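You operate a simulated robot arm through the tools that you are given. There is no shell and no other tool. Be economical: measure what you need, move in short steps, check, and stop when the job is done.

Carry out the task below with a simulated robot arm. There is one attempt and no reset: what you move stays moved.

TASK
Stand the job card beside the grey clay lump. It goes on the side that lies toward x +0.0, y -1.0 (a direction in the base frame), with about 3 cm between them.
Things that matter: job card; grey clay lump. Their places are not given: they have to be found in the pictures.

It is judged by the outcome, as a careful person would: the job done as asked, and still so three seconds after it is handed in. It fails if anything else is knocked over, pushed out of place, dropped, spilled or broken.

THE ROBOT
A 7-joint arm with a two-finger parallel gripper, fixed in place. Base frame: the origin is at the foot of the arm, x ahead of it, y to its left, z up; the work surface is at about z = 0. Lengths are in mm, angles in rad, forces in N, time in s.
With the tool pointing down near the work surface it reaches from about 220 to 580 mm from the base axis. Its first joint turns from -1.152 to 1.152 rad. Payload 2.5 kg.
Tool frame: the origin (TCP) lies between the finger pads and is the grasp point; the fingertips stand 23 mm ahead of it; z points along the fingers, y is the line along which they close. The gripper opens to 94 mm. The fingers are 38 mm wide and 10 mm thick; the gripper's body (54 by 96 mm) begins 39 mm behind the TCP.
Orientation is told as [roll, pitch, yaw] about the base's x, y, z axes, in that order, counted from this pose: with the fingers straight down and closing along the base's y, the tool's x points along the base's -x, its y along +y and its z along -z.

THE INTERFACE
- The arm moves only by the tool apply_moves. Its arguments are lists of equal length, an entry for each row: "rot": the turn, a rotation vector about the base's x, y, z in rad, a list of three; "travel": the shift along the base's x, y, z in mm, a list of three; "hand": the finger opening in mm, from 0 to 94. In form: {"rot": [[rx, ry, rz], ...], "travel": [[tx, ty, tz], ...], "hand": [hand, ...]}. A call has 1 to 20 rows; each row shifts and turns the commanded pose from where the row before left it. A row lasts 0.2 s, in which the tool goes at most 50 mm and 0.15 rad; a call with a longer step from one row to the next is refused whole, and so is a gripper value outside its range. A pose out of reach is approached as far as the arm can. The call stops where the force on the tool passes 40 N (or 10 N more than at its start, if that is more) or the arm is blocked; 0.2 s more then pass. The fingers move at their own pace (about 108 mm/s each) and stop on an object; they squeeze with about 27 N. The grip force told is the motor's: it shows also when the fingers shut on nothing. Time passes only in rows, and 0.2 s behind the last, so rows that do not move let the fingers close. It gives the time, the measured TCP pose, the force on the tool (base axes), the opening and the grip force at its end, in the units of the frame above (readings bear some noise), and new pictures: "pictures" is both (left out), scene, wrist or none.
- Cameras (640 x 400 px; columns grow to the right, rows downward): "scene" is fixed at [125.5, -424.2, 524.4]; the picture's right is [0.72, -0.69, 0.00], its down [-0.52, -0.53, -0.67] and it looks along [0.47, 0.48, -0.74] (base axes); focal length 336 px, centre (320, 200). "wrist" rides on the gripper at [-39, 0, -44] in the tool frame; the picture's right is [0.00, -1.00, 0.00], its down [0.97, 0.00, -0.24] and it looks along [0.24, 0.00, 0.97] (tool axes); focal length 218 px, centre (320, 200).
- measure_at(camera, pixels): there is no depth. For up to 12 entries [column, row, z] of the newest picture of that camera ("zoom" is the newest enlarged one), the place [x, y] in the base frame at which the ray of that pixel passes the height z, good to about 2 mm. No time passes.
- zoom(camera, box): a new picture of the part [left, top, right, bottom] of that camera's present view, enlarged. No time passes.
- sign_off(): hands the job in; it is judged then, once.

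Work in short steps. Measure before you move; look again where a grasp or a placing could have gone wrong, and mend it. You have 60 turns and 120 pictures in all, the two below and enlarged ones among them. Open the gripper and draw the arm clear of the work before you hand the job in, unless the task says otherwise; then end with one line.

The tools are called after "Emit:" as a command line: name --argument value ..., lists and objects as JSON in quotes. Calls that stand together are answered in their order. apply_moves: Moves the arm, as the interface text tells. Its arguments: {"type":"object","properties":{"rot":{"type":"array","items":{"type":"array","items":{"type":"number"}}},"travel":{"type":"array","items":{"type":"array","items":{"type":"number"}}},"hand":{"type":"array","items":{"type":"number"}},"pictures":{"type":"string","enum":["both","scene","wrist","none"]}},"required":["rot","travel","hand"]} The other tools are called the same way: measure_at (camera, pixels) gives the place at which the rays of pixels pass given heights; zoom (camera, box) takes an enlarged picture of a part of a camera's view; sign_off () hands the job in.

At the start:

```text
clock: 0.0
tcp_pos: [326.8, -317.6, 260.6]
tool_rot: [0.0, 0.001, 0.001]
force: [-0.3, 0.2, 1.0]
opening: 94.2
gripper_force: 0.0
```

scene: 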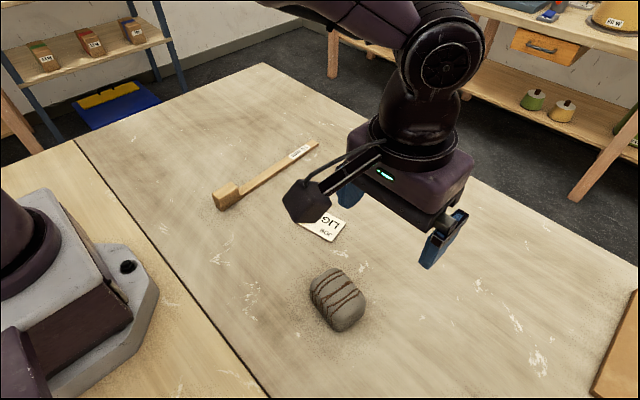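
wrist: 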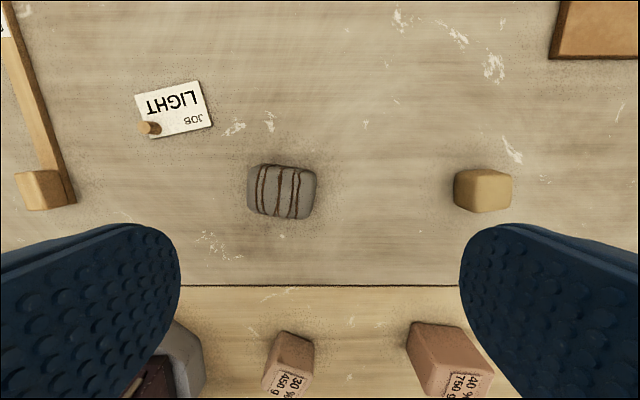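

The card shows at wrist (175,108) with a small peg-like thing on it, and the clay lump at (282,190). I zoom in on both.

Emit:
zoom --camera "wrist" --box '[120, 60, 340, 230]'

Emit:
zoom --camera "scene" --box '[260, 170, 400, 350]'

Emit:
measure_at --camera "wrist" --pixels '[[135, 95, 0], [197, 80, 0], [213, 126, 0], [160, 138, 0], [150, 128, 10], [248, 190, 15], [316, 190, 15], [282, 164, 15], [282, 219, 15], [453, 190, 15], [512, 190, 15], [70, 205, 0]]'

```text
2.35 times, centred on (230, 145) of wrist
```

zoom: 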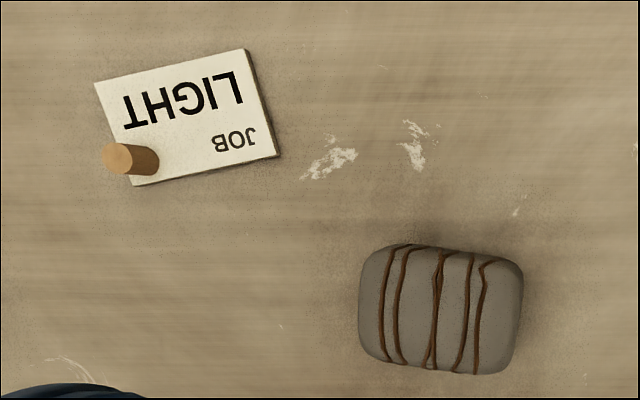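

```text
2.22 times, centred on (330, 260) of scene
```

zoom: 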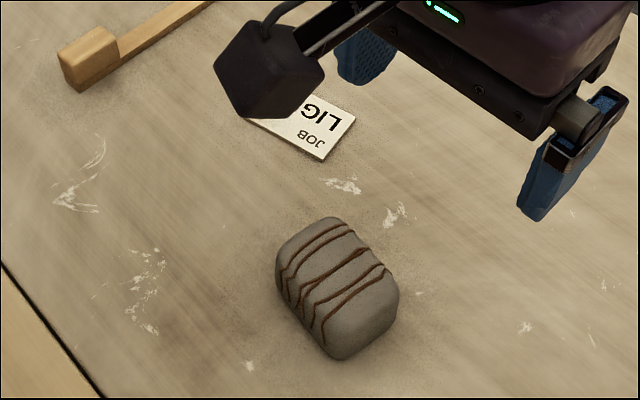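

```text
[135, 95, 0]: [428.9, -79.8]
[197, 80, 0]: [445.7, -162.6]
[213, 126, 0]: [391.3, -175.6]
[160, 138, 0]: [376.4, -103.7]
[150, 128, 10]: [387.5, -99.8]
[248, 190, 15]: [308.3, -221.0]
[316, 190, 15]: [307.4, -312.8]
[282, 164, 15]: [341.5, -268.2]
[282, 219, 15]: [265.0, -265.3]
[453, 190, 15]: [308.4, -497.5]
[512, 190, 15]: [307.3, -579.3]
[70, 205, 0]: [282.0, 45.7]
```

The card lies flat with an upright dowel near one corner. I move over the card, staying high, for a better look at what the dowel is.

Emit:
apply_moves --rot '[[0, 0, 0], [0, 0, 0], [0, 0, 0], [0, 0, 0], [0, 0, 0]]' --travel '[[5, 40, 0], [5, 40, 0], [5, 40, -10], [5, 40, -10], [0, 35, -10]]' --hand '[94, 94, 94, 94, 94]'

```text
clock: 1.2
tcp_pos: [348.2, -121.5, 230.4]
tool_rot: [-0.002, 0.001, 0.0]
force: [0.9, 0.8, 0.0]
opening: 94.3
gripper_force: 0.0
```

scene: 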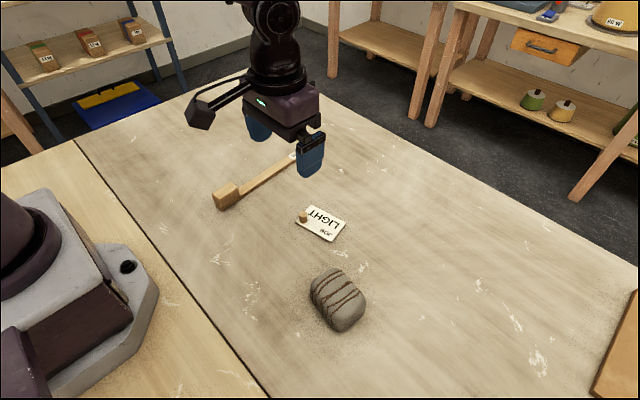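
wrist: 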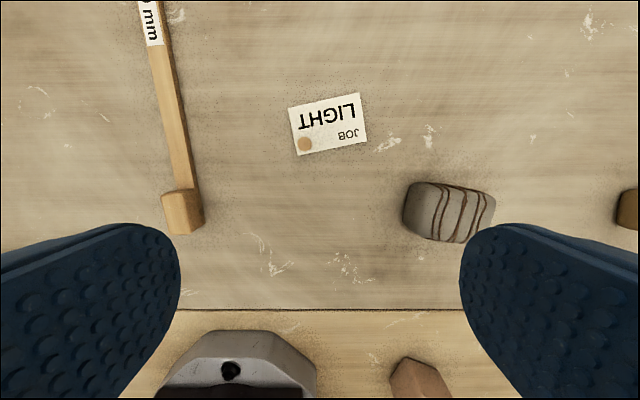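

Emit:
zoom --camera "scene" --box '[285, 190, 365, 250]'

Emit:
zoom --camera "wrist" --box '[270, 80, 390, 165]'

Emit:
measure_at --camera "scene" --pixels '[[311, 204, 0], [347, 221, 0], [331, 243, 0], [297, 225, 0], [304, 222, 3], [303, 214, 20]]'

Emit:
measure_at --camera "wrist" --pixels '[[288, 107, 2], [359, 93, 2], [367, 140, 2], [297, 156, 2], [305, 144, 20], [305, 144, 0], [305, 136, 20], [305, 152, 20]]'

```text
6.67 times, centred on (325, 220) of scene
```

zoom: 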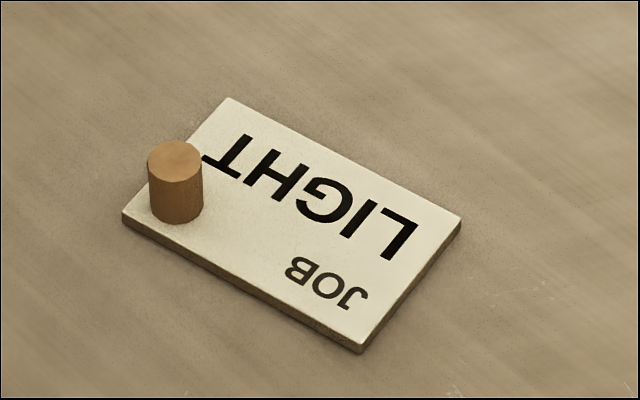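

```text
4.71 times, centred on (330, 122) of wrist
```

zoom: 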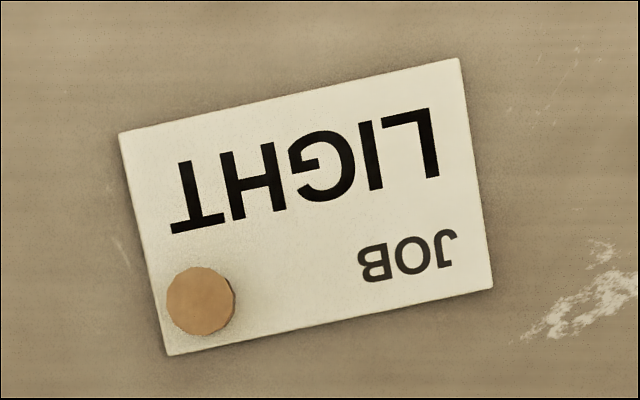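

```text
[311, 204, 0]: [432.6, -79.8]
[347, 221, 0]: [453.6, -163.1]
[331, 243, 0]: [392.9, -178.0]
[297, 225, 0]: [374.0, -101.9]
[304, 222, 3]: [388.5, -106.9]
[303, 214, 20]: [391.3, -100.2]
```

```text
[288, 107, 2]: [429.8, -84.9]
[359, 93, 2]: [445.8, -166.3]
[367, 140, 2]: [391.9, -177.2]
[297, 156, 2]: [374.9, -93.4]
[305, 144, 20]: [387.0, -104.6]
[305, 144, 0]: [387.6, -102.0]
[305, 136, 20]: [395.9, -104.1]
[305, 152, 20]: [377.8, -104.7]
```

The dowel is a knob fixed on the card, centred at about (388,-104) with its top near z 22. I go above it with the jaws turned 0.2 rad to match the card's long axis.

Emit:
apply_moves --rot '[[0, 0, 0.1], [0, 0, 0.1], [0, 0, 0], [0, 0, 0]]' --travel '[[20, 9, -30], [20, 8.5, -30], [0, 0, -40], [0, 0, -40]]' --hand '[50, 50, 50, 50]'

```text
clock: 2.2
tcp_pos: [388.5, -106.1, 91.5]
tool_rot: [0.001, -0.002, 0.2]
force: [0.2, 0.6, 0.6]
opening: 50.0
gripper_force: 0.1
```

scene: 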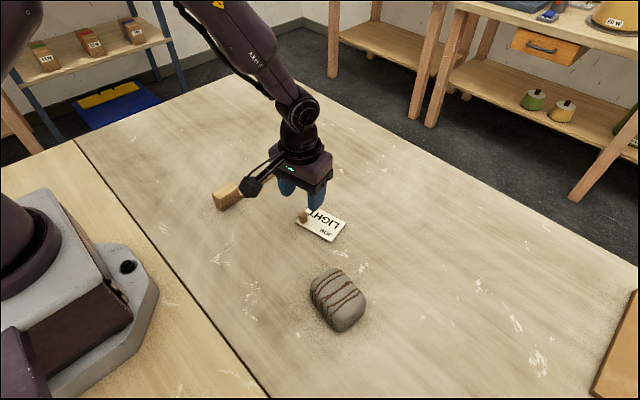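
wrist: 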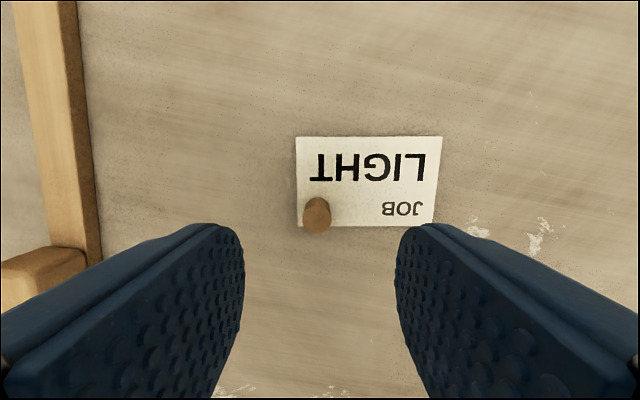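

Emit:
measure_at --camera "wrist" --pixels '[[317, 211, 22], [303, 212, 22], [331, 212, 22], [317, 233, 5], [297, 137, 5], [442, 137, 5], [435, 227, 0], [298, 227, 0], [435, 221, 5]]'

Emit:
zoom --camera "scene" --box '[280, 170, 360, 250]'

```text
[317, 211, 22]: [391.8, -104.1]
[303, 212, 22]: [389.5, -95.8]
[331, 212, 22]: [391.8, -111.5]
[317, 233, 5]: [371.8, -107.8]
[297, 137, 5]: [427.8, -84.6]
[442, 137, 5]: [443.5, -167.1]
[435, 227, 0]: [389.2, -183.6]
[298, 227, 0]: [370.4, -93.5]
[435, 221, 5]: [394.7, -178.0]
```

```text
5.00 times, centred on (320, 210) of scene
```

zoom: 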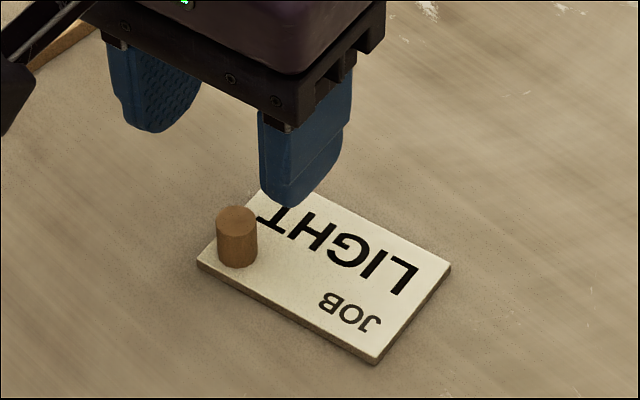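

Knob centre is about (390,-104). I descend until the fingertips are just above the card face, then close.

Emit:
apply_moves --rot '[[0, 0, 0], [0, 0, 0], [0, 0, 0], [0, 0, 0], [0, 0, 0], [0, 0, 0]]' --travel '[[1, 2, -30], [0, 0, -20], [0, 0, -10], [0, 0, 0], [0, 0, 0], [0, 0, 0]]' --hand '[50, 50, 50, 0, 0, 0]'

```text
clock: 3.6
tcp_pos: [390.1, -104.1, 32.1]
tool_rot: [0.001, 0.0, 0.201]
force: [-0.7, 0.1, 4.4]
opening: 13.9
gripper_force: 27.0
```

scene: 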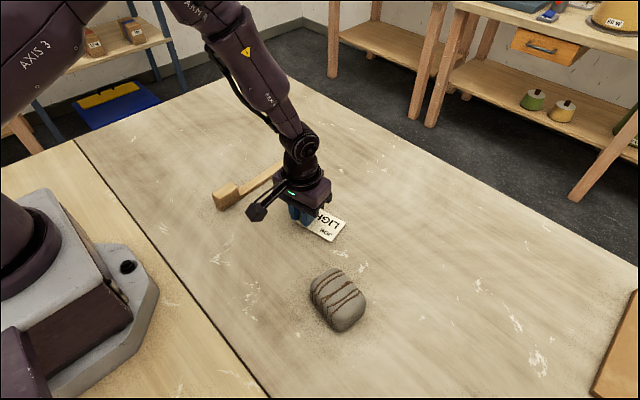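
wrist: 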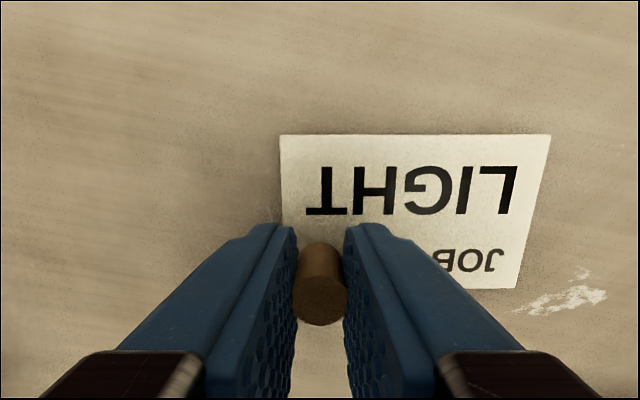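

Gripped at 13.9 mm with 27 N. I lift straight up 68 mm in gentle steps and check that the card comes along level.

Emit:
apply_moves --rot '[[0, 0, 0], [0, 0, 0], [0, 0, 0], [0, 0, 0]]' --travel '[[0, 0, 8], [0, 0, 20], [0, 0, 20], [0, 0, 20]]' --hand '[0, 0, 0, 0]'

Emit:
zoom --camera "scene" --box '[260, 140, 380, 240]'

```text
clock: 4.6
tcp_pos: [388.2, -103.0, 97.4]
tool_rot: [0.0, 0.0, 0.201]
force: [1.2, 0.5, -0.2]
opening: 14.4
gripper_force: 27.3
```

scene: 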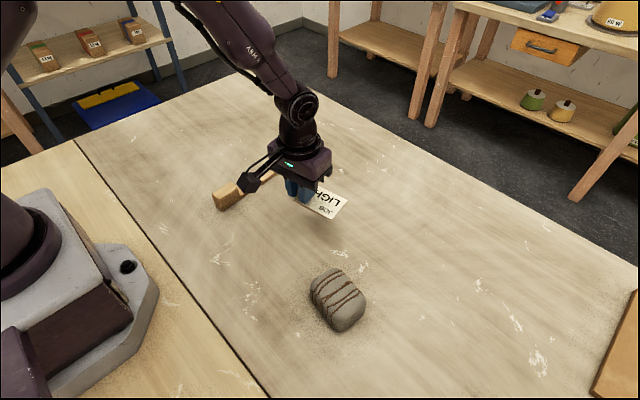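
wrist: 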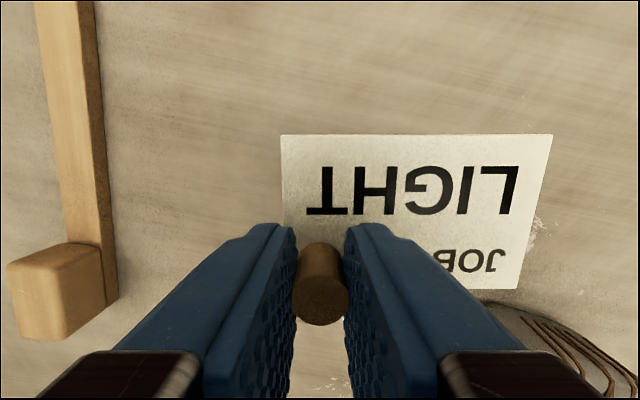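

```text
4.00 times, centred on (320, 190) of scene
```

zoom: 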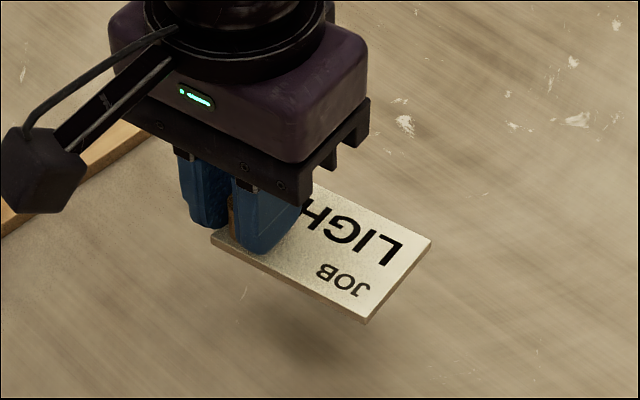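

The card is held level. Now I measure the lump in the scene view for the target.

Emit:
zoom --camera "scene" --box '[290, 250, 390, 350]'

Emit:
measure_at --camera "scene" --pixels '[[342, 332, 0], [342, 332, 8], [365, 312, 5], [365, 312, 15], [311, 298, 5], [332, 268, 30], [364, 295, 30], [312, 283, 30]]'

```text
4.00 times, centred on (340, 300) of scene
```

zoom: 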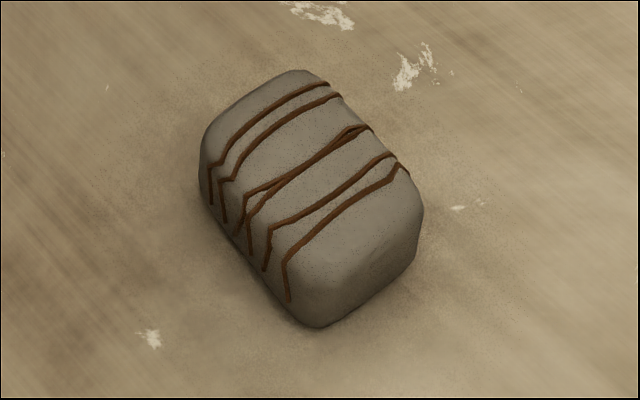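

```text
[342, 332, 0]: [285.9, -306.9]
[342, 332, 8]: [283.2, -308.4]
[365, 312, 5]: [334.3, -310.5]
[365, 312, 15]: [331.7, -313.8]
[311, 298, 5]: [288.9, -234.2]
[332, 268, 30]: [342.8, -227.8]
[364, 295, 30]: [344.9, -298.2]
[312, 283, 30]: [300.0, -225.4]
```

The lump spans x 278–338 and its -y face is at about y -312. The card (84×57) should have its centre at (308,-384), so the knob goes to (293,-354.5) with yaw 0. I move there high.

Emit:
apply_moves --rot '[[0, 0, 0], [0, 0, 0], [0, 0, -0.05], [0, 0, -0.05], [0, 0, -0.05], [0, 0, -0.05], [0, 0, 0], [0, 0, 0], [0, 0, 0], [0, 0, 0], [0, 0, 0]]' --travel '[[0, 0, 20], [0, 0, 20], [-12, -28, 0], [-12, -28, 0], [-12, -28, 0], [-12, -28, 0], [-12, -28, 0], [-12, -28, 0], [-12, -28, 0], [-11, -28, 0], [0, -27, 0]]' --hand '[0, 0, 0, 0, 0, 0, 0, 0, 0, 0, 0]'

```text
clock: 7.0
tcp_pos: [292.1, -355.3, 141.1]
tool_rot: [-0.001, -0.001, 0.001]
force: [0.9, -1.3, -0.1]
opening: 14.4
gripper_force: 27.6
```

scene: 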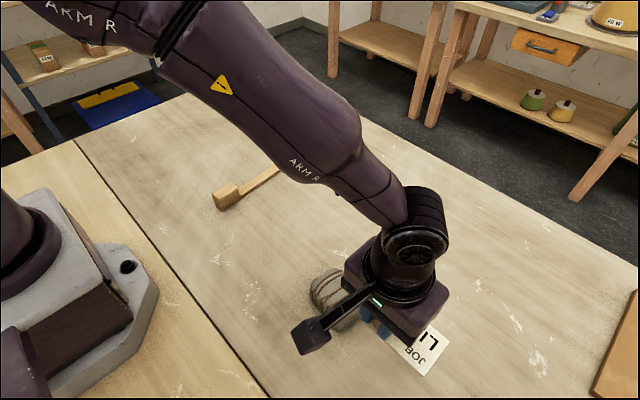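
wrist: 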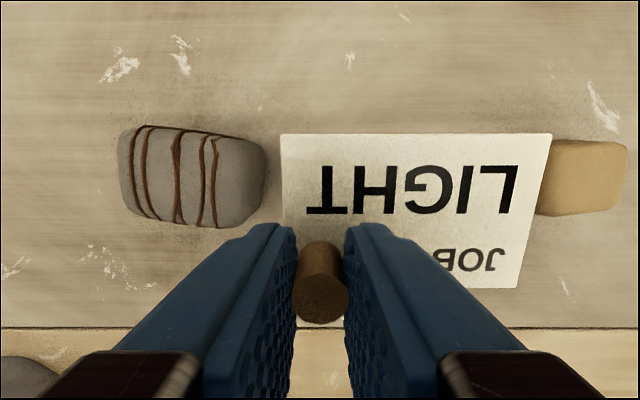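

I check the lump edge and the far block in the wrist view before lowering.

Emit:
measure_at --camera "wrist" --pixels '[[266, 165, 5], [266, 165, 15], [260, 200, 5], [260, 200, 15], [200, 131, 5], [200, 226, 20], [282, 190, 113], [540, 215, 0]]'

```text
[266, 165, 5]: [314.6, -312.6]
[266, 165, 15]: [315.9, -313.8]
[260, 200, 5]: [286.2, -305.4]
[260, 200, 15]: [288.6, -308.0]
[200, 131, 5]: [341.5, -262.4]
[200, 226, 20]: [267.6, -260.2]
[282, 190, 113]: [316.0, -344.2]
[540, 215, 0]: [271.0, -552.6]
```

Lump edge is y ≈ -313 and card edge ≈ -343, giving about a 30 mm gap. I lower to the grasp height (TCP z ≈ 32.5).

Emit:
apply_moves --rot '[[0, 0, 0], [0, 0, 0], [0, 0, 0], [0, 0, 0], [0, 0, 0], [0, 0, 0], [0, 0, 0]]' --travel '[[0, 0, -25], [0, 0, -30], [0, 0, -25], [0, 0, -15], [0, 0, -8], [0, 0, -4], [0, 0, 0]]' --hand '[0, 0, 0, 0, 0, 0, 0]'

```text
clock: 8.6
tcp_pos: [293.5, -355.9, 32.7]
tool_rot: [0.0, 0.001, 0.002]
force: [0.3, -0.3, 0.9]
opening: 14.4
gripper_force: 27.1
```

scene: 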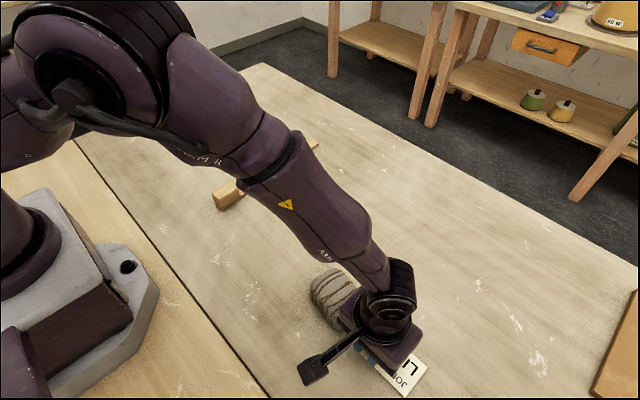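
wrist: 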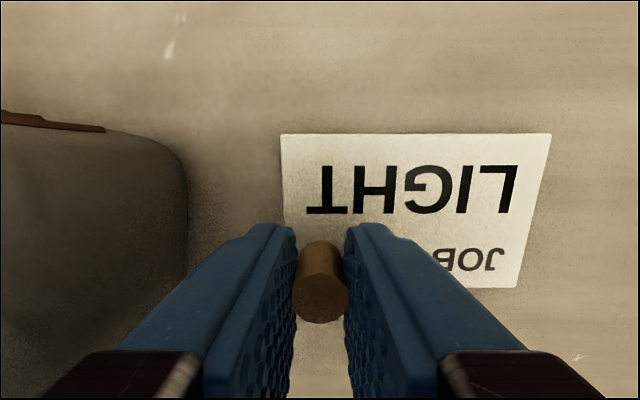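

No contact force yet, so I ease down 1.5 mm more, open the hand slightly and let it settle.

Emit:
apply_moves --rot '[[0, 0, 0], [0, 0, 0], [0, 0, 0]]' --travel '[[0, 0, -0.8], [0, 0, -0.7], [0, 0, 0]]' --hand '[0, 0, 0]' --pictures "none"

```text
clock: 9.4
tcp_pos: [294.2, -355.7, 30.8]
tool_rot: [-0.002, -0.004, 0.001]
force: [-3.8, 6.2, 30.9]
opening: 14.1
gripper_force: 27.2
```

Contact at 31 N: the card is seated. I back off 1 mm, then release with a modest opening.

Emit:
apply_moves --rot '[[0, 0, 0], [0, 0, 0], [0, 0, 0], [0, 0, 0]]' --travel '[[0, 0, 0.8], [0, 0, 0], [0, 0, 0], [0, 0, 0]]' --hand '[14, 24, 32, 32]'

```text
clock: 10.4
tcp_pos: [292.2, -355.5, 30.6]
tool_rot: [0.001, 0.0, 0.001]
force: [0.9, -0.1, -0.1]
opening: 31.9
gripper_force: 0.1
```

scene: 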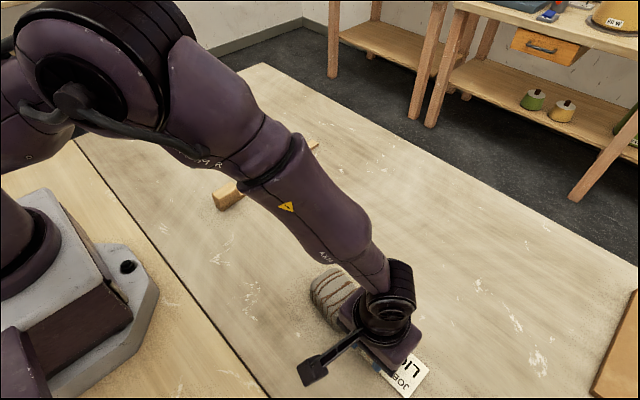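
wrist: 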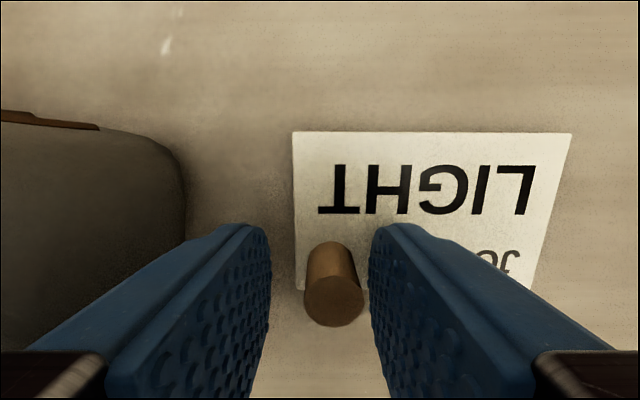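

The card is free and flat, shifted only a little. I rise straight up and look.

Emit:
apply_moves --rot '[[0, 0, 0], [0, 0, 0], [0, 0, 0], [0, 0, 0], [0, 0, 0], [0, 0, 0]]' --travel '[[0, 0, 15], [0, 0, 25], [0, 0, 40], [0, 0, 40], [0, 0, 40], [0, 0, 40]]' --hand '[32, 32, 32, 32, 32, 32]'

```text
clock: 11.8
tcp_pos: [292.7, -354.2, 232.3]
tool_rot: [-0.001, -0.001, 0.001]
force: [-0.3, -0.4, -1.0]
opening: 32.0
gripper_force: 0.0
```

scene: 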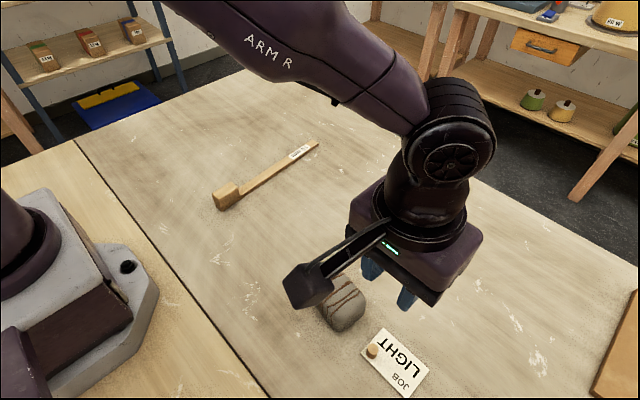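
wrist: 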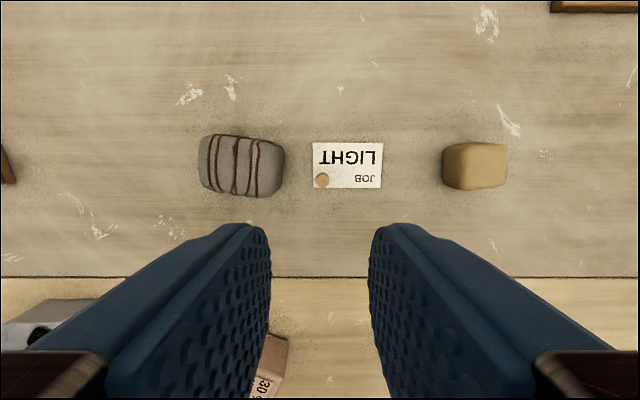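

Emit:
measure_at --camera "wrist" --pixels '[[313, 165, 5], [382, 165, 5], [347, 142, 5], [347, 188, 5], [285, 160, 10], [283, 180, 10]]'

Emit:
zoom --camera "wrist" --box '[190, 110, 400, 220]'

```text
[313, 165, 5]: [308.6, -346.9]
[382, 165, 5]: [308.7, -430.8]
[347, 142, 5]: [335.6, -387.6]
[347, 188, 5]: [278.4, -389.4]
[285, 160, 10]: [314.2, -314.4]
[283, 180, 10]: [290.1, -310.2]
```

```text
3.05 times, centred on (295, 165) of wrist
```

zoom: 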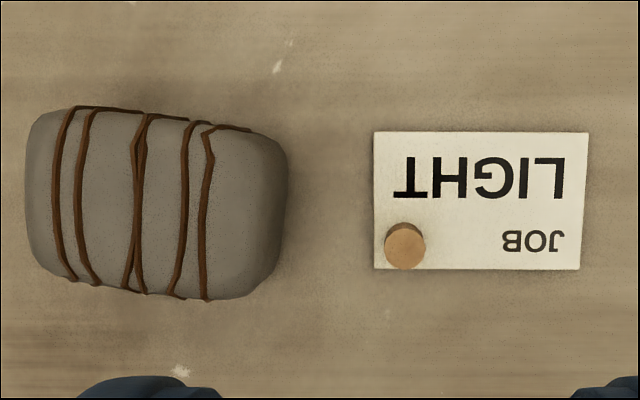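

The card lies flat with its near edge at y ≈ -347. The lump face is at about -314, so the gap is roughly 32 mm, and their x centres match. The lump hasn't moved, and the arm is 200 mm above with the hand open, so I hand in.

Emit:
sign_off

```text
The job is handed in.
```

The job card now lies flat, printed side up, on the lump's -y side, with a gap of about 32 mm. I took "stand" to mean "place", so the card is not upright on its edge. Nothing else was disturbed.
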